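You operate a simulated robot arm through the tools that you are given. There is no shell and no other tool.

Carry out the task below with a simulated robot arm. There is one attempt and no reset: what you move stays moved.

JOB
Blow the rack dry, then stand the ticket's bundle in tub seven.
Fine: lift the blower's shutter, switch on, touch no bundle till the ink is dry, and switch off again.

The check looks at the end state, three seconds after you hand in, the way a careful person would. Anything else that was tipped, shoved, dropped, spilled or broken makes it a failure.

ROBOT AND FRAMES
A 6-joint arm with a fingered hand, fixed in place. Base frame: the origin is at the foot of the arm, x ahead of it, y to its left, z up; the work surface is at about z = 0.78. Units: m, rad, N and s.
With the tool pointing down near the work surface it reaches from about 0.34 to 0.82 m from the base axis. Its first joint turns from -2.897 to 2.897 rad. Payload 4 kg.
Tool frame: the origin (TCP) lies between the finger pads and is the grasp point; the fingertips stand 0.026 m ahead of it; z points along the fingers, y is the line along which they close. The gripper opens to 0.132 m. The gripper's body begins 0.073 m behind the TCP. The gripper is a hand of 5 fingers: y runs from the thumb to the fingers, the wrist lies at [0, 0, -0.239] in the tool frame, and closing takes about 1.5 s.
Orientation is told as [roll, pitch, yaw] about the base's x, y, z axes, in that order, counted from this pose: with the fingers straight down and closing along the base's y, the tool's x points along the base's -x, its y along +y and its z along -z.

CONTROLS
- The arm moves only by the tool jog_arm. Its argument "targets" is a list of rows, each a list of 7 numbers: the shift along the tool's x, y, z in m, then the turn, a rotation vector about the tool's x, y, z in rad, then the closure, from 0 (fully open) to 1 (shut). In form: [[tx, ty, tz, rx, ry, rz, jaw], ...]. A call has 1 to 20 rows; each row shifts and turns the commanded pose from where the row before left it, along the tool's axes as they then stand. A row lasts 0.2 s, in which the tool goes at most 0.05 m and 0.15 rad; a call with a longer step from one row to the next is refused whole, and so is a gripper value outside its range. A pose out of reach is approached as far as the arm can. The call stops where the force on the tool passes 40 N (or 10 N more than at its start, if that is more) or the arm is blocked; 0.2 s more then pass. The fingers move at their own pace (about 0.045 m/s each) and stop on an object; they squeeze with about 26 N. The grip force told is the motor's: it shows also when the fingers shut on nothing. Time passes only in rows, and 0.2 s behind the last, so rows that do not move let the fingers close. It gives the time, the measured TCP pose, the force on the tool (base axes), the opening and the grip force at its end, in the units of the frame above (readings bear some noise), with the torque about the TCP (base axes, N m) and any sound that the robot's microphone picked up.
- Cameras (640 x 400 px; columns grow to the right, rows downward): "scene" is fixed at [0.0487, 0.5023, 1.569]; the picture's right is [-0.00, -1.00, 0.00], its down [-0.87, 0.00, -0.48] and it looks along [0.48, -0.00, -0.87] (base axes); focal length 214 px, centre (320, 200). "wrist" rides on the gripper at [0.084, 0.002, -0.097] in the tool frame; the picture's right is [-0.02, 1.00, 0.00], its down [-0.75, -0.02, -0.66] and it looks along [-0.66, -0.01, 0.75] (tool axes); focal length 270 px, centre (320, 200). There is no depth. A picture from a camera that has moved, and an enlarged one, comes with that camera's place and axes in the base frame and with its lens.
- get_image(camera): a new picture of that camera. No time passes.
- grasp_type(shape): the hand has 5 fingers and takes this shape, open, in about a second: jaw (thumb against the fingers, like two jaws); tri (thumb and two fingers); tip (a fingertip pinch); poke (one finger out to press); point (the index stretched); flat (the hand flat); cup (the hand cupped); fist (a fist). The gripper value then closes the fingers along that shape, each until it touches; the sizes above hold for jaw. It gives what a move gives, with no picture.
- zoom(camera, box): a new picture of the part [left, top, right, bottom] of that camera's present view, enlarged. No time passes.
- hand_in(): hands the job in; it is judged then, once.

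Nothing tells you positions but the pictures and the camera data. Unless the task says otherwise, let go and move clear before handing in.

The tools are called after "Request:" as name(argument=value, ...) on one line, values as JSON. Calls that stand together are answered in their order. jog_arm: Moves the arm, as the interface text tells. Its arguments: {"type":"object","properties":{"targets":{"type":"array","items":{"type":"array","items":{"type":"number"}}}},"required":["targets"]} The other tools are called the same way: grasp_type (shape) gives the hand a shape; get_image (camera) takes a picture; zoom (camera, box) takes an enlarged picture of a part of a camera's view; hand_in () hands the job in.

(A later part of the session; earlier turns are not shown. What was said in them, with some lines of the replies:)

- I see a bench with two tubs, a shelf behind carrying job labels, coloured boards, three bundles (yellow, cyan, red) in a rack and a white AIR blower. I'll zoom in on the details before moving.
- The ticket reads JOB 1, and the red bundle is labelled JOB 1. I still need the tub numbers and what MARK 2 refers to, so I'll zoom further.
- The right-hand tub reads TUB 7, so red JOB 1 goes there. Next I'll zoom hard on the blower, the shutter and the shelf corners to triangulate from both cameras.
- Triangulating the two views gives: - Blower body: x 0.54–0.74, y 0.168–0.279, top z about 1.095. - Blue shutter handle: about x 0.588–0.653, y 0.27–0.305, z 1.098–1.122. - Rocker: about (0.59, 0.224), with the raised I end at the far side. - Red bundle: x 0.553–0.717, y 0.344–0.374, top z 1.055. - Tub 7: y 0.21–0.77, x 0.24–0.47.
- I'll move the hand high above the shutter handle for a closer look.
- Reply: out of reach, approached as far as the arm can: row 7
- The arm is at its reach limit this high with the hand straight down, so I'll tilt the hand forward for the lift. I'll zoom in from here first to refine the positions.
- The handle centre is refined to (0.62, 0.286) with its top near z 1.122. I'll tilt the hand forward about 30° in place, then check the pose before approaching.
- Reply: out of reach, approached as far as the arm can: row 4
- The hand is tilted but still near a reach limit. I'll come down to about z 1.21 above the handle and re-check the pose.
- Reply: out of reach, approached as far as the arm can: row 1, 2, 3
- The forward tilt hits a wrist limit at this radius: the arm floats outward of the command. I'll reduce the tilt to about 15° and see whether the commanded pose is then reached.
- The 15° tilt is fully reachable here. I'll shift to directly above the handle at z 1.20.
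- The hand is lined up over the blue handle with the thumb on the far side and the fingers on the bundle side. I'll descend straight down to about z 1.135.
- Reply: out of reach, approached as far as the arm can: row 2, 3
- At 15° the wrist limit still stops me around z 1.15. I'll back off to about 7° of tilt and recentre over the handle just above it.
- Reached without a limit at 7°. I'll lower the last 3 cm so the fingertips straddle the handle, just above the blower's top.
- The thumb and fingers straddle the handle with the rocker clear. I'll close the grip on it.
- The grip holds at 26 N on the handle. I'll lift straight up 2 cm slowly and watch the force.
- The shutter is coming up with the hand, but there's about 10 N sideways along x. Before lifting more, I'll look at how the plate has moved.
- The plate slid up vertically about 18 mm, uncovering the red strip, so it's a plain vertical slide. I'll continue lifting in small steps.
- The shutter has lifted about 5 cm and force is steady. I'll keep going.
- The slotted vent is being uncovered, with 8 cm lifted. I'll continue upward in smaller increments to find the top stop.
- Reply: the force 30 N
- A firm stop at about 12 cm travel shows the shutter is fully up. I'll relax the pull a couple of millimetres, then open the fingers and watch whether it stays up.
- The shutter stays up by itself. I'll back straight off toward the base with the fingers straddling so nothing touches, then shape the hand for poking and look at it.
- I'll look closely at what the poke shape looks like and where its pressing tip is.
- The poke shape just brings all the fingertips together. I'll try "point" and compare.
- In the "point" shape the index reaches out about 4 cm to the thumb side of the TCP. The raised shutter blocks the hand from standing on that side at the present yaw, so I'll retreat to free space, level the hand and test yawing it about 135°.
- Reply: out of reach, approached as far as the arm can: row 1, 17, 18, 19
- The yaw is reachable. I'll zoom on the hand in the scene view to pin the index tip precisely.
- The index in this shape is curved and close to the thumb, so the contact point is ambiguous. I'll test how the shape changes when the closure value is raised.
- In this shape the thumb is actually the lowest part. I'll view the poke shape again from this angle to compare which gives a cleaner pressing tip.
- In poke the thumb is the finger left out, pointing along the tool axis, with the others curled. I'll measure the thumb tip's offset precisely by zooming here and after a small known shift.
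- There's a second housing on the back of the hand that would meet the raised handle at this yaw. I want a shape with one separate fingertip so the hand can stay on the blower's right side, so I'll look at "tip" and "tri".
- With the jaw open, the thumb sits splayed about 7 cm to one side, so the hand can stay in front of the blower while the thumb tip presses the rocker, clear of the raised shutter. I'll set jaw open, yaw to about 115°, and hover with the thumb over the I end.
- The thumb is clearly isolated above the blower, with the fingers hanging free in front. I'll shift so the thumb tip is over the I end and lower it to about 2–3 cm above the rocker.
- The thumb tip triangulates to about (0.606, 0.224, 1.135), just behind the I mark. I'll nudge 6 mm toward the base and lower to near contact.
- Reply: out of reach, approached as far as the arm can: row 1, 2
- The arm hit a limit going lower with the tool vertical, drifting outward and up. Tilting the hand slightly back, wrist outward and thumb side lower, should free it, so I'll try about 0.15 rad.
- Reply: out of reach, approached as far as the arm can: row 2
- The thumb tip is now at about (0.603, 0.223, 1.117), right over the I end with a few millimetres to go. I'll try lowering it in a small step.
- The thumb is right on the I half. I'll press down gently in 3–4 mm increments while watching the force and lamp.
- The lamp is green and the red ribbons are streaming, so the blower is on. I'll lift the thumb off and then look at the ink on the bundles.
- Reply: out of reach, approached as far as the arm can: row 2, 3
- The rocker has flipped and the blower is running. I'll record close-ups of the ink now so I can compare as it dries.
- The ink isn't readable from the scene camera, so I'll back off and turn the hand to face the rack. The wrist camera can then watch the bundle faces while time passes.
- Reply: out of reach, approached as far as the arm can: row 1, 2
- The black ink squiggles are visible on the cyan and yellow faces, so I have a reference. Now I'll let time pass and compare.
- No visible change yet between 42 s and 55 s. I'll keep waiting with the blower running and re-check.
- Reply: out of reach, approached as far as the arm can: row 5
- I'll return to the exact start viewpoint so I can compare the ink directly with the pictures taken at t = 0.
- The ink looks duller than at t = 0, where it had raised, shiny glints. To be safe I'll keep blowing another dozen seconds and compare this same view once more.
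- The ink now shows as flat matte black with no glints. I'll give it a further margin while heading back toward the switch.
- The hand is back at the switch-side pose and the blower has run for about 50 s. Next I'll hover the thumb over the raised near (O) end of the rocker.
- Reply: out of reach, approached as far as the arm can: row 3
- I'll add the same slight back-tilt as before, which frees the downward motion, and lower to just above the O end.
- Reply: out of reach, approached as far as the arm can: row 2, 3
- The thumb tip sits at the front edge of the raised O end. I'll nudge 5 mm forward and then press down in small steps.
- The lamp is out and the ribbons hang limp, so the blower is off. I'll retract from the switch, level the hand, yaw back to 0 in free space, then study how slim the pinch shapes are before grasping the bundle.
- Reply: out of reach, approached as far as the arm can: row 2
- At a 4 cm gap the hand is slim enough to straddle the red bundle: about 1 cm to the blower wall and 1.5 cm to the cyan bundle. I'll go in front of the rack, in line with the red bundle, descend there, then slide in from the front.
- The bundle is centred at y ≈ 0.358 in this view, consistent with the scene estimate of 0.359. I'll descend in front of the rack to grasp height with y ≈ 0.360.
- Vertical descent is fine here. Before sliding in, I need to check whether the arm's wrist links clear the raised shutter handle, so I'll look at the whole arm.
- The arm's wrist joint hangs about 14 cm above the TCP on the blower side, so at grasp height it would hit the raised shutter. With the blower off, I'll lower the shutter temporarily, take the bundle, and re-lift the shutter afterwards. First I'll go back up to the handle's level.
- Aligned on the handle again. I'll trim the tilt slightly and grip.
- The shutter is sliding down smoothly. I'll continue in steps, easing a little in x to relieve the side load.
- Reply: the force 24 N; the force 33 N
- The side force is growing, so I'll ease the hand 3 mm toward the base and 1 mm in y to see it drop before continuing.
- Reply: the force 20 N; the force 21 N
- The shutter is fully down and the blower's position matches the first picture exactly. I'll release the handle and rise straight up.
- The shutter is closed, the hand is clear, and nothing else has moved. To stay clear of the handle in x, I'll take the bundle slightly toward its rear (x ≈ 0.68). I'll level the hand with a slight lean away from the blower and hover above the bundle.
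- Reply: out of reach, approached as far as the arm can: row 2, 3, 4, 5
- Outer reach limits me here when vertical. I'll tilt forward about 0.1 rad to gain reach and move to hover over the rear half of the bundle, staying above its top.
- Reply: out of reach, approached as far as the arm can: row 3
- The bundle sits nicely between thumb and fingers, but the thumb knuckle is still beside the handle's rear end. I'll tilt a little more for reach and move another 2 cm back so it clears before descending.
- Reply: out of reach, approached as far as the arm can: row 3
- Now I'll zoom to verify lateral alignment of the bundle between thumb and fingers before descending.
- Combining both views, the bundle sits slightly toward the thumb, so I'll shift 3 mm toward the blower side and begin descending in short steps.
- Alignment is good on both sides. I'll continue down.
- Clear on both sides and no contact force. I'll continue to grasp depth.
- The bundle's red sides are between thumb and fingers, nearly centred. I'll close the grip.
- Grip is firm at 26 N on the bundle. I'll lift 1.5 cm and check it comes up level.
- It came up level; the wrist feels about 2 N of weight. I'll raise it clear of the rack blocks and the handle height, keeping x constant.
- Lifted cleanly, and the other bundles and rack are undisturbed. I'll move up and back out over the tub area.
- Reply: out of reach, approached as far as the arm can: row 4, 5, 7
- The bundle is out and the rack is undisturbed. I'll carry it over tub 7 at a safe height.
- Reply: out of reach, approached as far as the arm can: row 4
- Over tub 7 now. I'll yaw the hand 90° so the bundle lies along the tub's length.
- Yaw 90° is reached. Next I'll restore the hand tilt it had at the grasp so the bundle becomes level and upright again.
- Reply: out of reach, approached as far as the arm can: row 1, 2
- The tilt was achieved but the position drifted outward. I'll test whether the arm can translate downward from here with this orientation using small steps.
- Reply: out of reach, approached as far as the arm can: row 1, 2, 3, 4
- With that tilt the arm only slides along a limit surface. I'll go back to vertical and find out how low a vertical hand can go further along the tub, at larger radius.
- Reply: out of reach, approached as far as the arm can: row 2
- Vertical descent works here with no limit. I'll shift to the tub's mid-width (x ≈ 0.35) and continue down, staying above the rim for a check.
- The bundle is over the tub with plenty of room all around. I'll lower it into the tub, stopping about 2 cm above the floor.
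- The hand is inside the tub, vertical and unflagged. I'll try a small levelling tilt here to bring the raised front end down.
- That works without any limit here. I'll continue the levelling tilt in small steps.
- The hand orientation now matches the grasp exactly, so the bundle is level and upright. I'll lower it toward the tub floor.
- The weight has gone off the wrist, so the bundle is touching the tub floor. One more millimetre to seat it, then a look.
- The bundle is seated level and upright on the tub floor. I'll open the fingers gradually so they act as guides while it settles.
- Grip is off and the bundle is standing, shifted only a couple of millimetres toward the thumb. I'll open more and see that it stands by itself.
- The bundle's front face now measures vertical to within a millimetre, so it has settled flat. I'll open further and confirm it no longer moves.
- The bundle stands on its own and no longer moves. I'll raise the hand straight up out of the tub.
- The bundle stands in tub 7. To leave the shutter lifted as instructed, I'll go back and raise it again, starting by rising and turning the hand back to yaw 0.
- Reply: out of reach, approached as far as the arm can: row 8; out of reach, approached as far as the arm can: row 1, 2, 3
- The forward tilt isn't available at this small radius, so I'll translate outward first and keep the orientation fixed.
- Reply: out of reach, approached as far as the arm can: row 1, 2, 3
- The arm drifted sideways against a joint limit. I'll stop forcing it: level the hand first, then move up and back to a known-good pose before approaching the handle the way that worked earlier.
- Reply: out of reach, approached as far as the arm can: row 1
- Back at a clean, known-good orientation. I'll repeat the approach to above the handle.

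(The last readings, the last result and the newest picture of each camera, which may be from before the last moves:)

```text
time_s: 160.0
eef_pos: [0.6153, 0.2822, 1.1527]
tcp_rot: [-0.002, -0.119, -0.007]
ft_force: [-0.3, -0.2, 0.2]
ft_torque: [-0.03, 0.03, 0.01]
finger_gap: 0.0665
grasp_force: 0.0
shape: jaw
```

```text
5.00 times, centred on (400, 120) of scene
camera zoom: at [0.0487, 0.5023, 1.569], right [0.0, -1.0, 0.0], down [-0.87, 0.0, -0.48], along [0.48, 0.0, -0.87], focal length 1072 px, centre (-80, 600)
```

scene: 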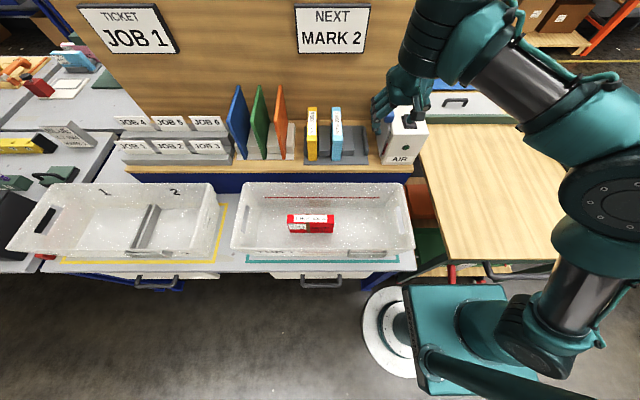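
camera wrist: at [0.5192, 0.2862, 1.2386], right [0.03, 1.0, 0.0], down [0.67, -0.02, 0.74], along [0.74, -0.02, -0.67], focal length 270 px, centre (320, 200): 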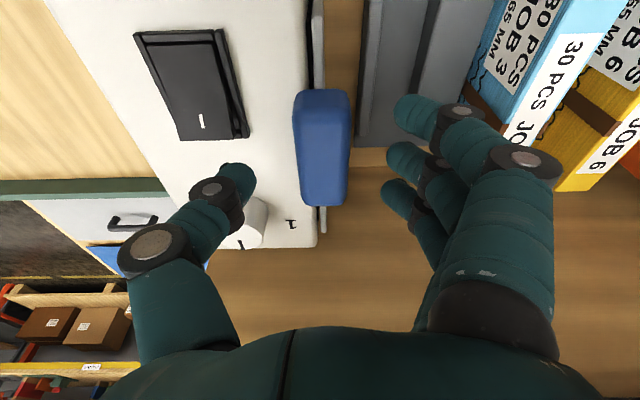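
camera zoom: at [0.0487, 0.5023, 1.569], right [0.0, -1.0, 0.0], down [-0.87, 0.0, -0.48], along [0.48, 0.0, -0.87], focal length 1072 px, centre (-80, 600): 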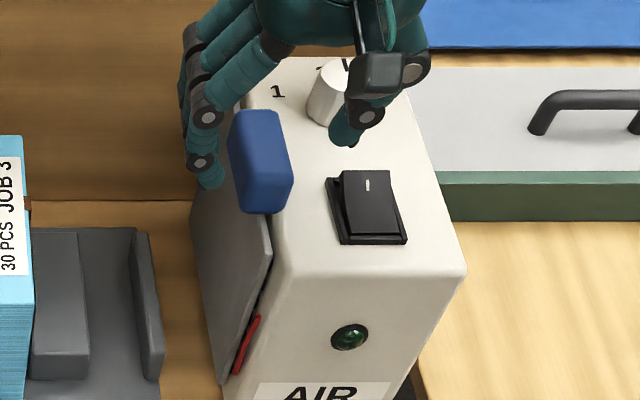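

I'll centre on the handle (+4 mm in y), lower to grip height, and close.

Request:
jog_arm(targets=[[0, 0.004, 0, 0, 0, 0, 0.5], [0.0013, 0, 0.0112, 0, 0, 0, 0.5], [0.0013, 0, 0.0112, 0, 0, 0, 0.5], [0, 0, 0, 0, 0, 0, 0.5]])

Request:
jog_arm(targets=[[0, 0, 0, 0, 0, 0, 0.7], [0, 0, 0, 0, 0, 0, 0.8], [0, 0, 0, 0, 0, 0, 0.9], [0, 0, 0, 0, 0, 0, 1.0], [0, 0, 0, 0, 0, 0, 1.0], [0, 0, 0, 0, 0, 0, 1.0]])

Request:
get_image(camera="wrist")

```text
time_s: 161.0
eef_pos: [0.6163, 0.2855, 1.1303]
tcp_rot: [-0.001, -0.12, -0.007]
ft_force: [0.3, -0.3, 0.0]
ft_torque: [0.02, -0.01, -0.01]
finger_gap: 0.0664
grasp_force: 0.1
shape: jaw
```

```text
time_s: 162.4
eef_pos: [0.6166, 0.2858, 1.1302]
tcp_rot: [-0.001, -0.12, -0.008]
ft_force: [-0.3, -0.8, -1.2]
ft_torque: [0.03, -0.03, 0.02]
finger_gap: 0.0241
grasp_force: 25.7
shape: jaw
```

```text
taken
camera wrist: at [0.5207, 0.2895, 1.2166], right [0.03, 1.0, 0.0], down [0.67, -0.02, 0.74], along [0.74, -0.02, -0.67], focal length 270 px, centre (320, 200)
```

wrist: 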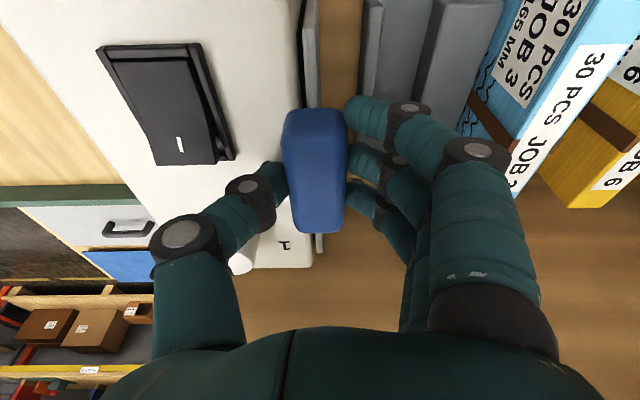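

Firm grip on the handle, exactly as the first time. I'll lift in steps and watch the side forces.

Request:
jog_arm(targets=[[-0.0012, 0, -0.0099, 0, 0, 0, 1.0], [-0.0012, 0, -0.0099, 0, 0, 0, 1.0], [-0.0012, 0, -0.0099, 0, 0, 0, 1.0], [0, 0, 0, 0, 0, 0, 1.0]])

Request:
jog_arm(targets=[[-0.0012, 0, -0.0099, 0, 0, 0, 1.0], [-0.0012, 0, -0.0099, 0, 0, 0, 1.0], [-0.0012, 0, -0.0099, 0, 0, 0, 1.0], [0, 0, 0, 0, 0, 0, 1.0]])

```text
time_s: 163.4
eef_pos: [0.6164, 0.2864, 1.1604]
tcp_rot: [-0.002, -0.12, -0.006]
ft_force: [-26.9, -8.9, -2.3]
ft_torque: [-0.14, 0.46, -0.09]
finger_gap: 0.0246
grasp_force: 26.0
shape: jaw
```

```text
time_s: 164.4
eef_pos: [0.6179, 0.2857, 1.1913]
tcp_rot: [-0.002, -0.122, -0.007]
ft_force: [-27.2, -2.9, -0.9]
ft_torque: [-0.04, 0.45, -0.1]
finger_gap: 0.0246
grasp_force: 26.2
shape: jaw
```

Request:
jog_arm(targets=[[0.0025, 0.0003, 0, 0, 0, 0, 1.0], [-0.0012, 0, -0.0099, 0, 0, 0, 1.0], [-0.0012, 0, -0.0099, 0, 0, 0, 1.0], [0, 0, 0, 0, 0, 0, 1.0]])

Request:
jog_arm(targets=[[-0.0012, 0, -0.0099, 0, 0, 0, 1.0], [-0.0012, 0, -0.0099, 0, 0, 0, 1.0], [0, 0, 0, 0, 0, 0, 1.0]])

Request:
zoom(camera="scene", box=[360, 60, 440, 170])

```text
time_s: 165.4
eef_pos: [0.6162, 0.2876, 1.2103]
tcp_rot: [0.002, -0.12, -0.009]
ft_force: [12.6, -10.9, -0.5]
ft_torque: [-0.22, -0.22, -0.03]
finger_gap: 0.0243
grasp_force: 25.6
shape: jaw
```

```text
time_s: 166.2
eef_pos: [0.6162, 0.2868, 1.229]
tcp_rot: [0.0, -0.12, -0.007]
ft_force: [20.6, -11.5, -2.4]
ft_torque: [-0.21, -0.31, 0.02]
finger_gap: 0.0245
grasp_force: 26.0
shape: jaw
```

```text
3.64 times, centred on (400, 115) of scene
camera zoom: at [0.0487, 0.5023, 1.569], right [0.0, -1.0, 0.0], down [-0.87, 0.0, -0.48], along [0.48, 0.0, -0.87], focal length 780 px, centre (29, 509)
```

zoom: 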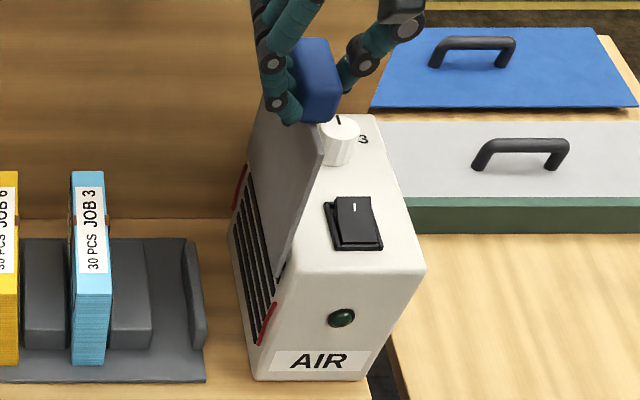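

Request:
jog_arm(targets=[[-0.002, -0.0006, 0, 0, 0, 0, 1.0], [-0.0012, 0, -0.0099, 0, 0, 0, 1.0], [-0.0012, 0, -0.0095, 0, 0, 0, 1.0], [0, 0, 0, 0, 0, 0, 1.0]])

Request:
zoom(camera="scene", box=[360, 60, 440, 170])

```text
time_s: 167.2
eef_pos: [0.6153, 0.2883, 1.2511]
tcp_rot: [-0.003, -0.121, -0.007]
ft_force: [-2.0, -13.4, -3.2]
ft_torque: [-0.25, 0.04, -0.08]
finger_gap: 0.0245
grasp_force: 26.0
shape: jaw
```

```text
3.64 times, centred on (400, 115) of scene
camera zoom: at [0.0487, 0.5023, 1.569], right [0.0, -1.0, 0.0], down [-0.87, 0.0, -0.48], along [0.48, 0.0, -0.87], focal length 780 px, centre (29, 509)
```

zoom: 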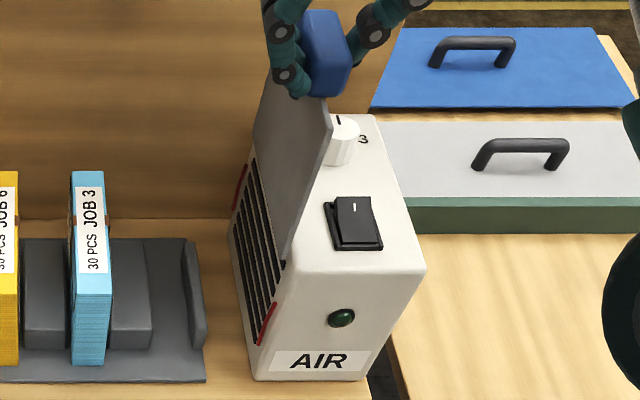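

The shutter is fully raised again. I'll release it and back straight off toward the base, as before.

Request:
jog_arm(targets=[[0, 0, 0, 0, 0, 0, 0.9], [0, 0, 0, 0, 0, 0, 0.75], [0, 0, 0, 0, 0, 0, 0.6], [0, 0, 0, 0, 0, 0, 0.5], [0, 0, 0, 0, 0, 0, 0.5], [0.03, 0, -0.006, 0, 0, 0, 0.5], [0.04, 0, -0.009, 0, 0, 0, 0.5], [0.04, 0, -0.009, 0, 0, 0, 0.5], [0.035, 0, -0.005, 0, 0, 0, 0.5], [0, 0, 0, 0, 0, 0, 0.5]])

Request:
get_image(camera="scene")

Request:
zoom(camera="scene", box=[340, 50, 440, 175])

```text
time_s: 169.4
eef_pos: [0.467, 0.2875, 1.2618]
tcp_rot: [-0.002, -0.12, -0.006]
ft_force: [1.1, -0.5, 0.9]
ft_torque: [0.01, 0.02, 0.0]
finger_gap: 0.0652
grasp_force: 0.0
shape: jaw
```

```text
taken
```

scene: 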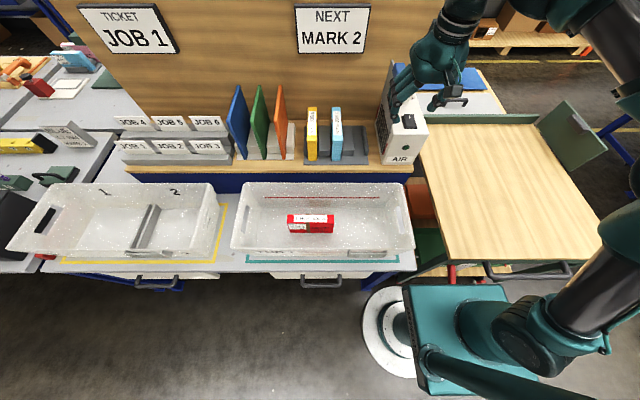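

```text
3.20 times, centred on (390, 112) of scene
camera zoom: at [0.0487, 0.5023, 1.569], right [0.0, -1.0, 0.0], down [-0.87, 0.0, -0.48], along [0.48, 0.0, -0.87], focal length 686 px, centre (96, 480)
```

zoom: 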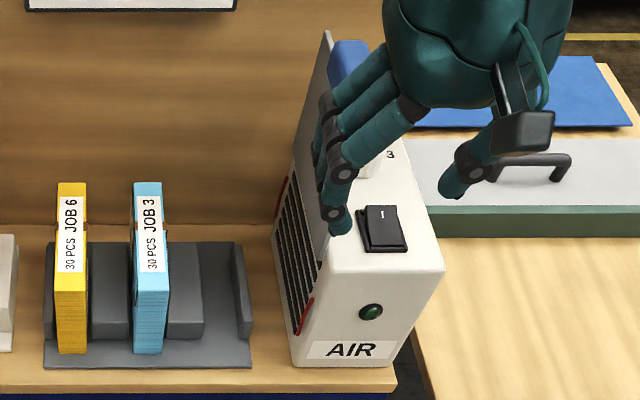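

The shutter stays up, the lamp is dark and the ribbons hang limp. I'll withdraw to a clear pose and do a final inspection.

Request:
jog_arm(targets=[[0.0274, -0.014, -0.0234, 0, 0, 0, 0.5], [0.0274, -0.014, -0.0234, 0, 0, 0, 0.5], [0.0274, -0.014, -0.0234, 0, 0, 0, 0.3], [0.0274, -0.014, -0.0234, 0, 0.06, 0, 0], [0.0274, -0.014, -0.0234, 0, 0.06, 0, 0], [0, 0, 0, 0, 0, 0, 0], [0, 0, 0, 0, 0, 0, 0]])

Request:
get_image(camera="scene")

Request:
zoom(camera="scene", box=[260, 190, 360, 250])

Request:
zoom(camera="scene", box=[280, 60, 440, 180])

Request:
get_image(camera="wrist")

```text
time_s: 171.0
eef_pos: [0.3185, 0.2173, 1.3626]
tcp_rot: [-0.002, 0.001, -0.007]
ft_force: [-0.4, -0.3, -0.4]
ft_torque: [-0.04, -0.02, -0.03]
finger_gap: 0.1318
grasp_force: 0.0
shape: jaw
```

```text
taken
```

scene: 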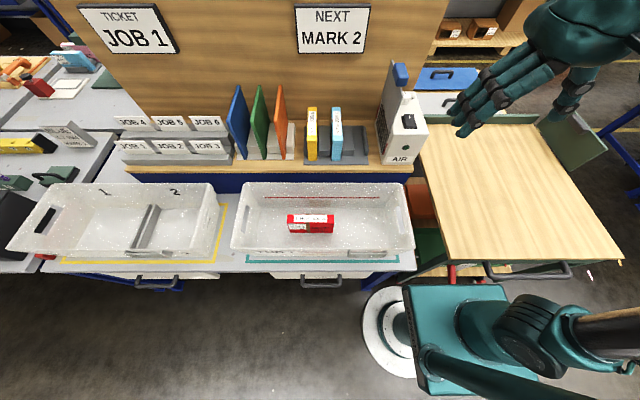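

```text
6.40 times, centred on (310, 220) of scene
camera zoom: at [0.0487, 0.5023, 1.569], right [0.0, -1.0, 0.0], down [-0.87, 0.0, -0.48], along [0.48, 0.0, -0.87], focal length 1373 px, centre (384, 72)
```

zoom: 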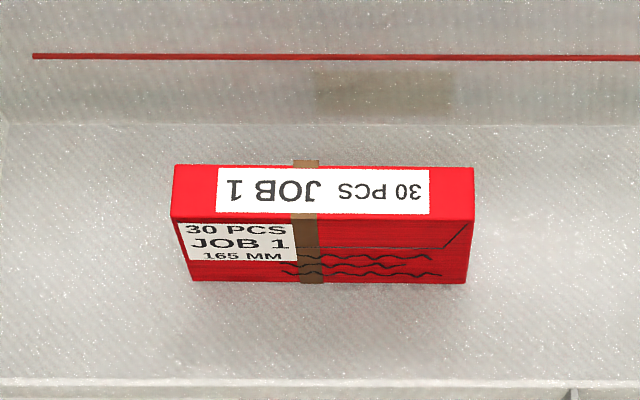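

```text
3.33 times, centred on (360, 120) of scene
camera zoom: at [0.0487, 0.5023, 1.569], right [0.0, -1.0, 0.0], down [-0.87, 0.0, -0.48], along [0.48, 0.0, -0.87], focal length 715 px, centre (187, 467)
```

zoom: 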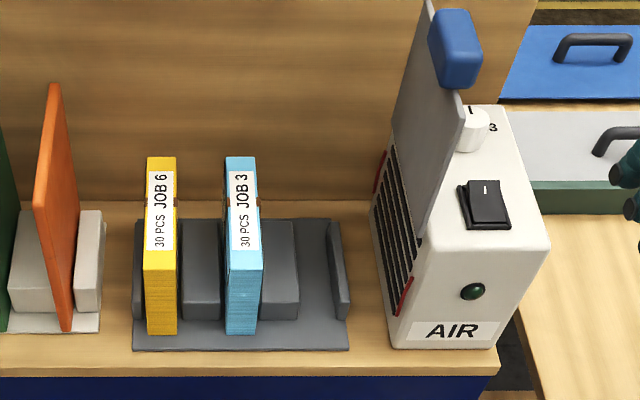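

```text
taken
camera wrist: at [0.2339, 0.2209, 1.4597], right [0.03, 1.0, 0.0], down [0.75, -0.02, 0.66], along [0.66, -0.02, -0.75], focal length 270 px, centre (320, 200)
```

wrist: 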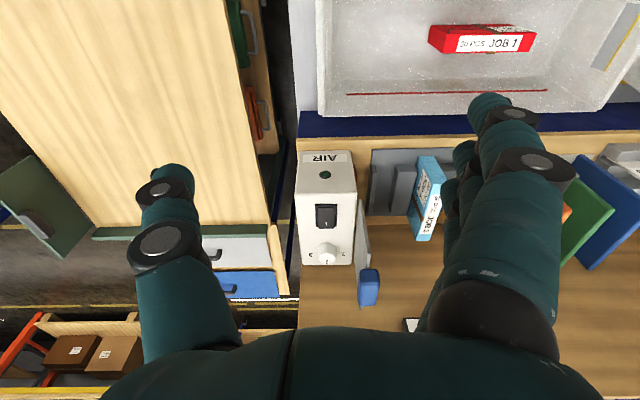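

The red JOB 1 bundle stands upright in tub 7 with its ink crisp. Yellow and cyan are untouched in the rack, the blower is off with the shutter lifted, and the hand is empty and clear. I'm handing in.

Request:
hand_in()

```text
The job is handed in.
```

The job is handed in: the red JOB 1 bundle is standing upright on its long edge in tub 7. I haven't had the judge's result.

- **Drying:** I lifted the shutter, switched on, and blew the rack for about 54 seconds. No bundle was touched until the blower was off. I judged the ink dry by eye: it had gone from shiny to flat matte black.
- **Blower:** It is switched off, the lamp is dark and the ribbons hang limp.
- **Shutter:** It is lifted at the end, but I lowered it in between. Raised, it would have hit the arm's wrist when I reached for the bundle. I closed it after switching off, took the bundle out, and lifted it fully again at the end.
- **Everything else:** The yellow and cyan bundles, the rack, the blower and the tubs look unmoved in the final pictures. The hand is empty and clear.
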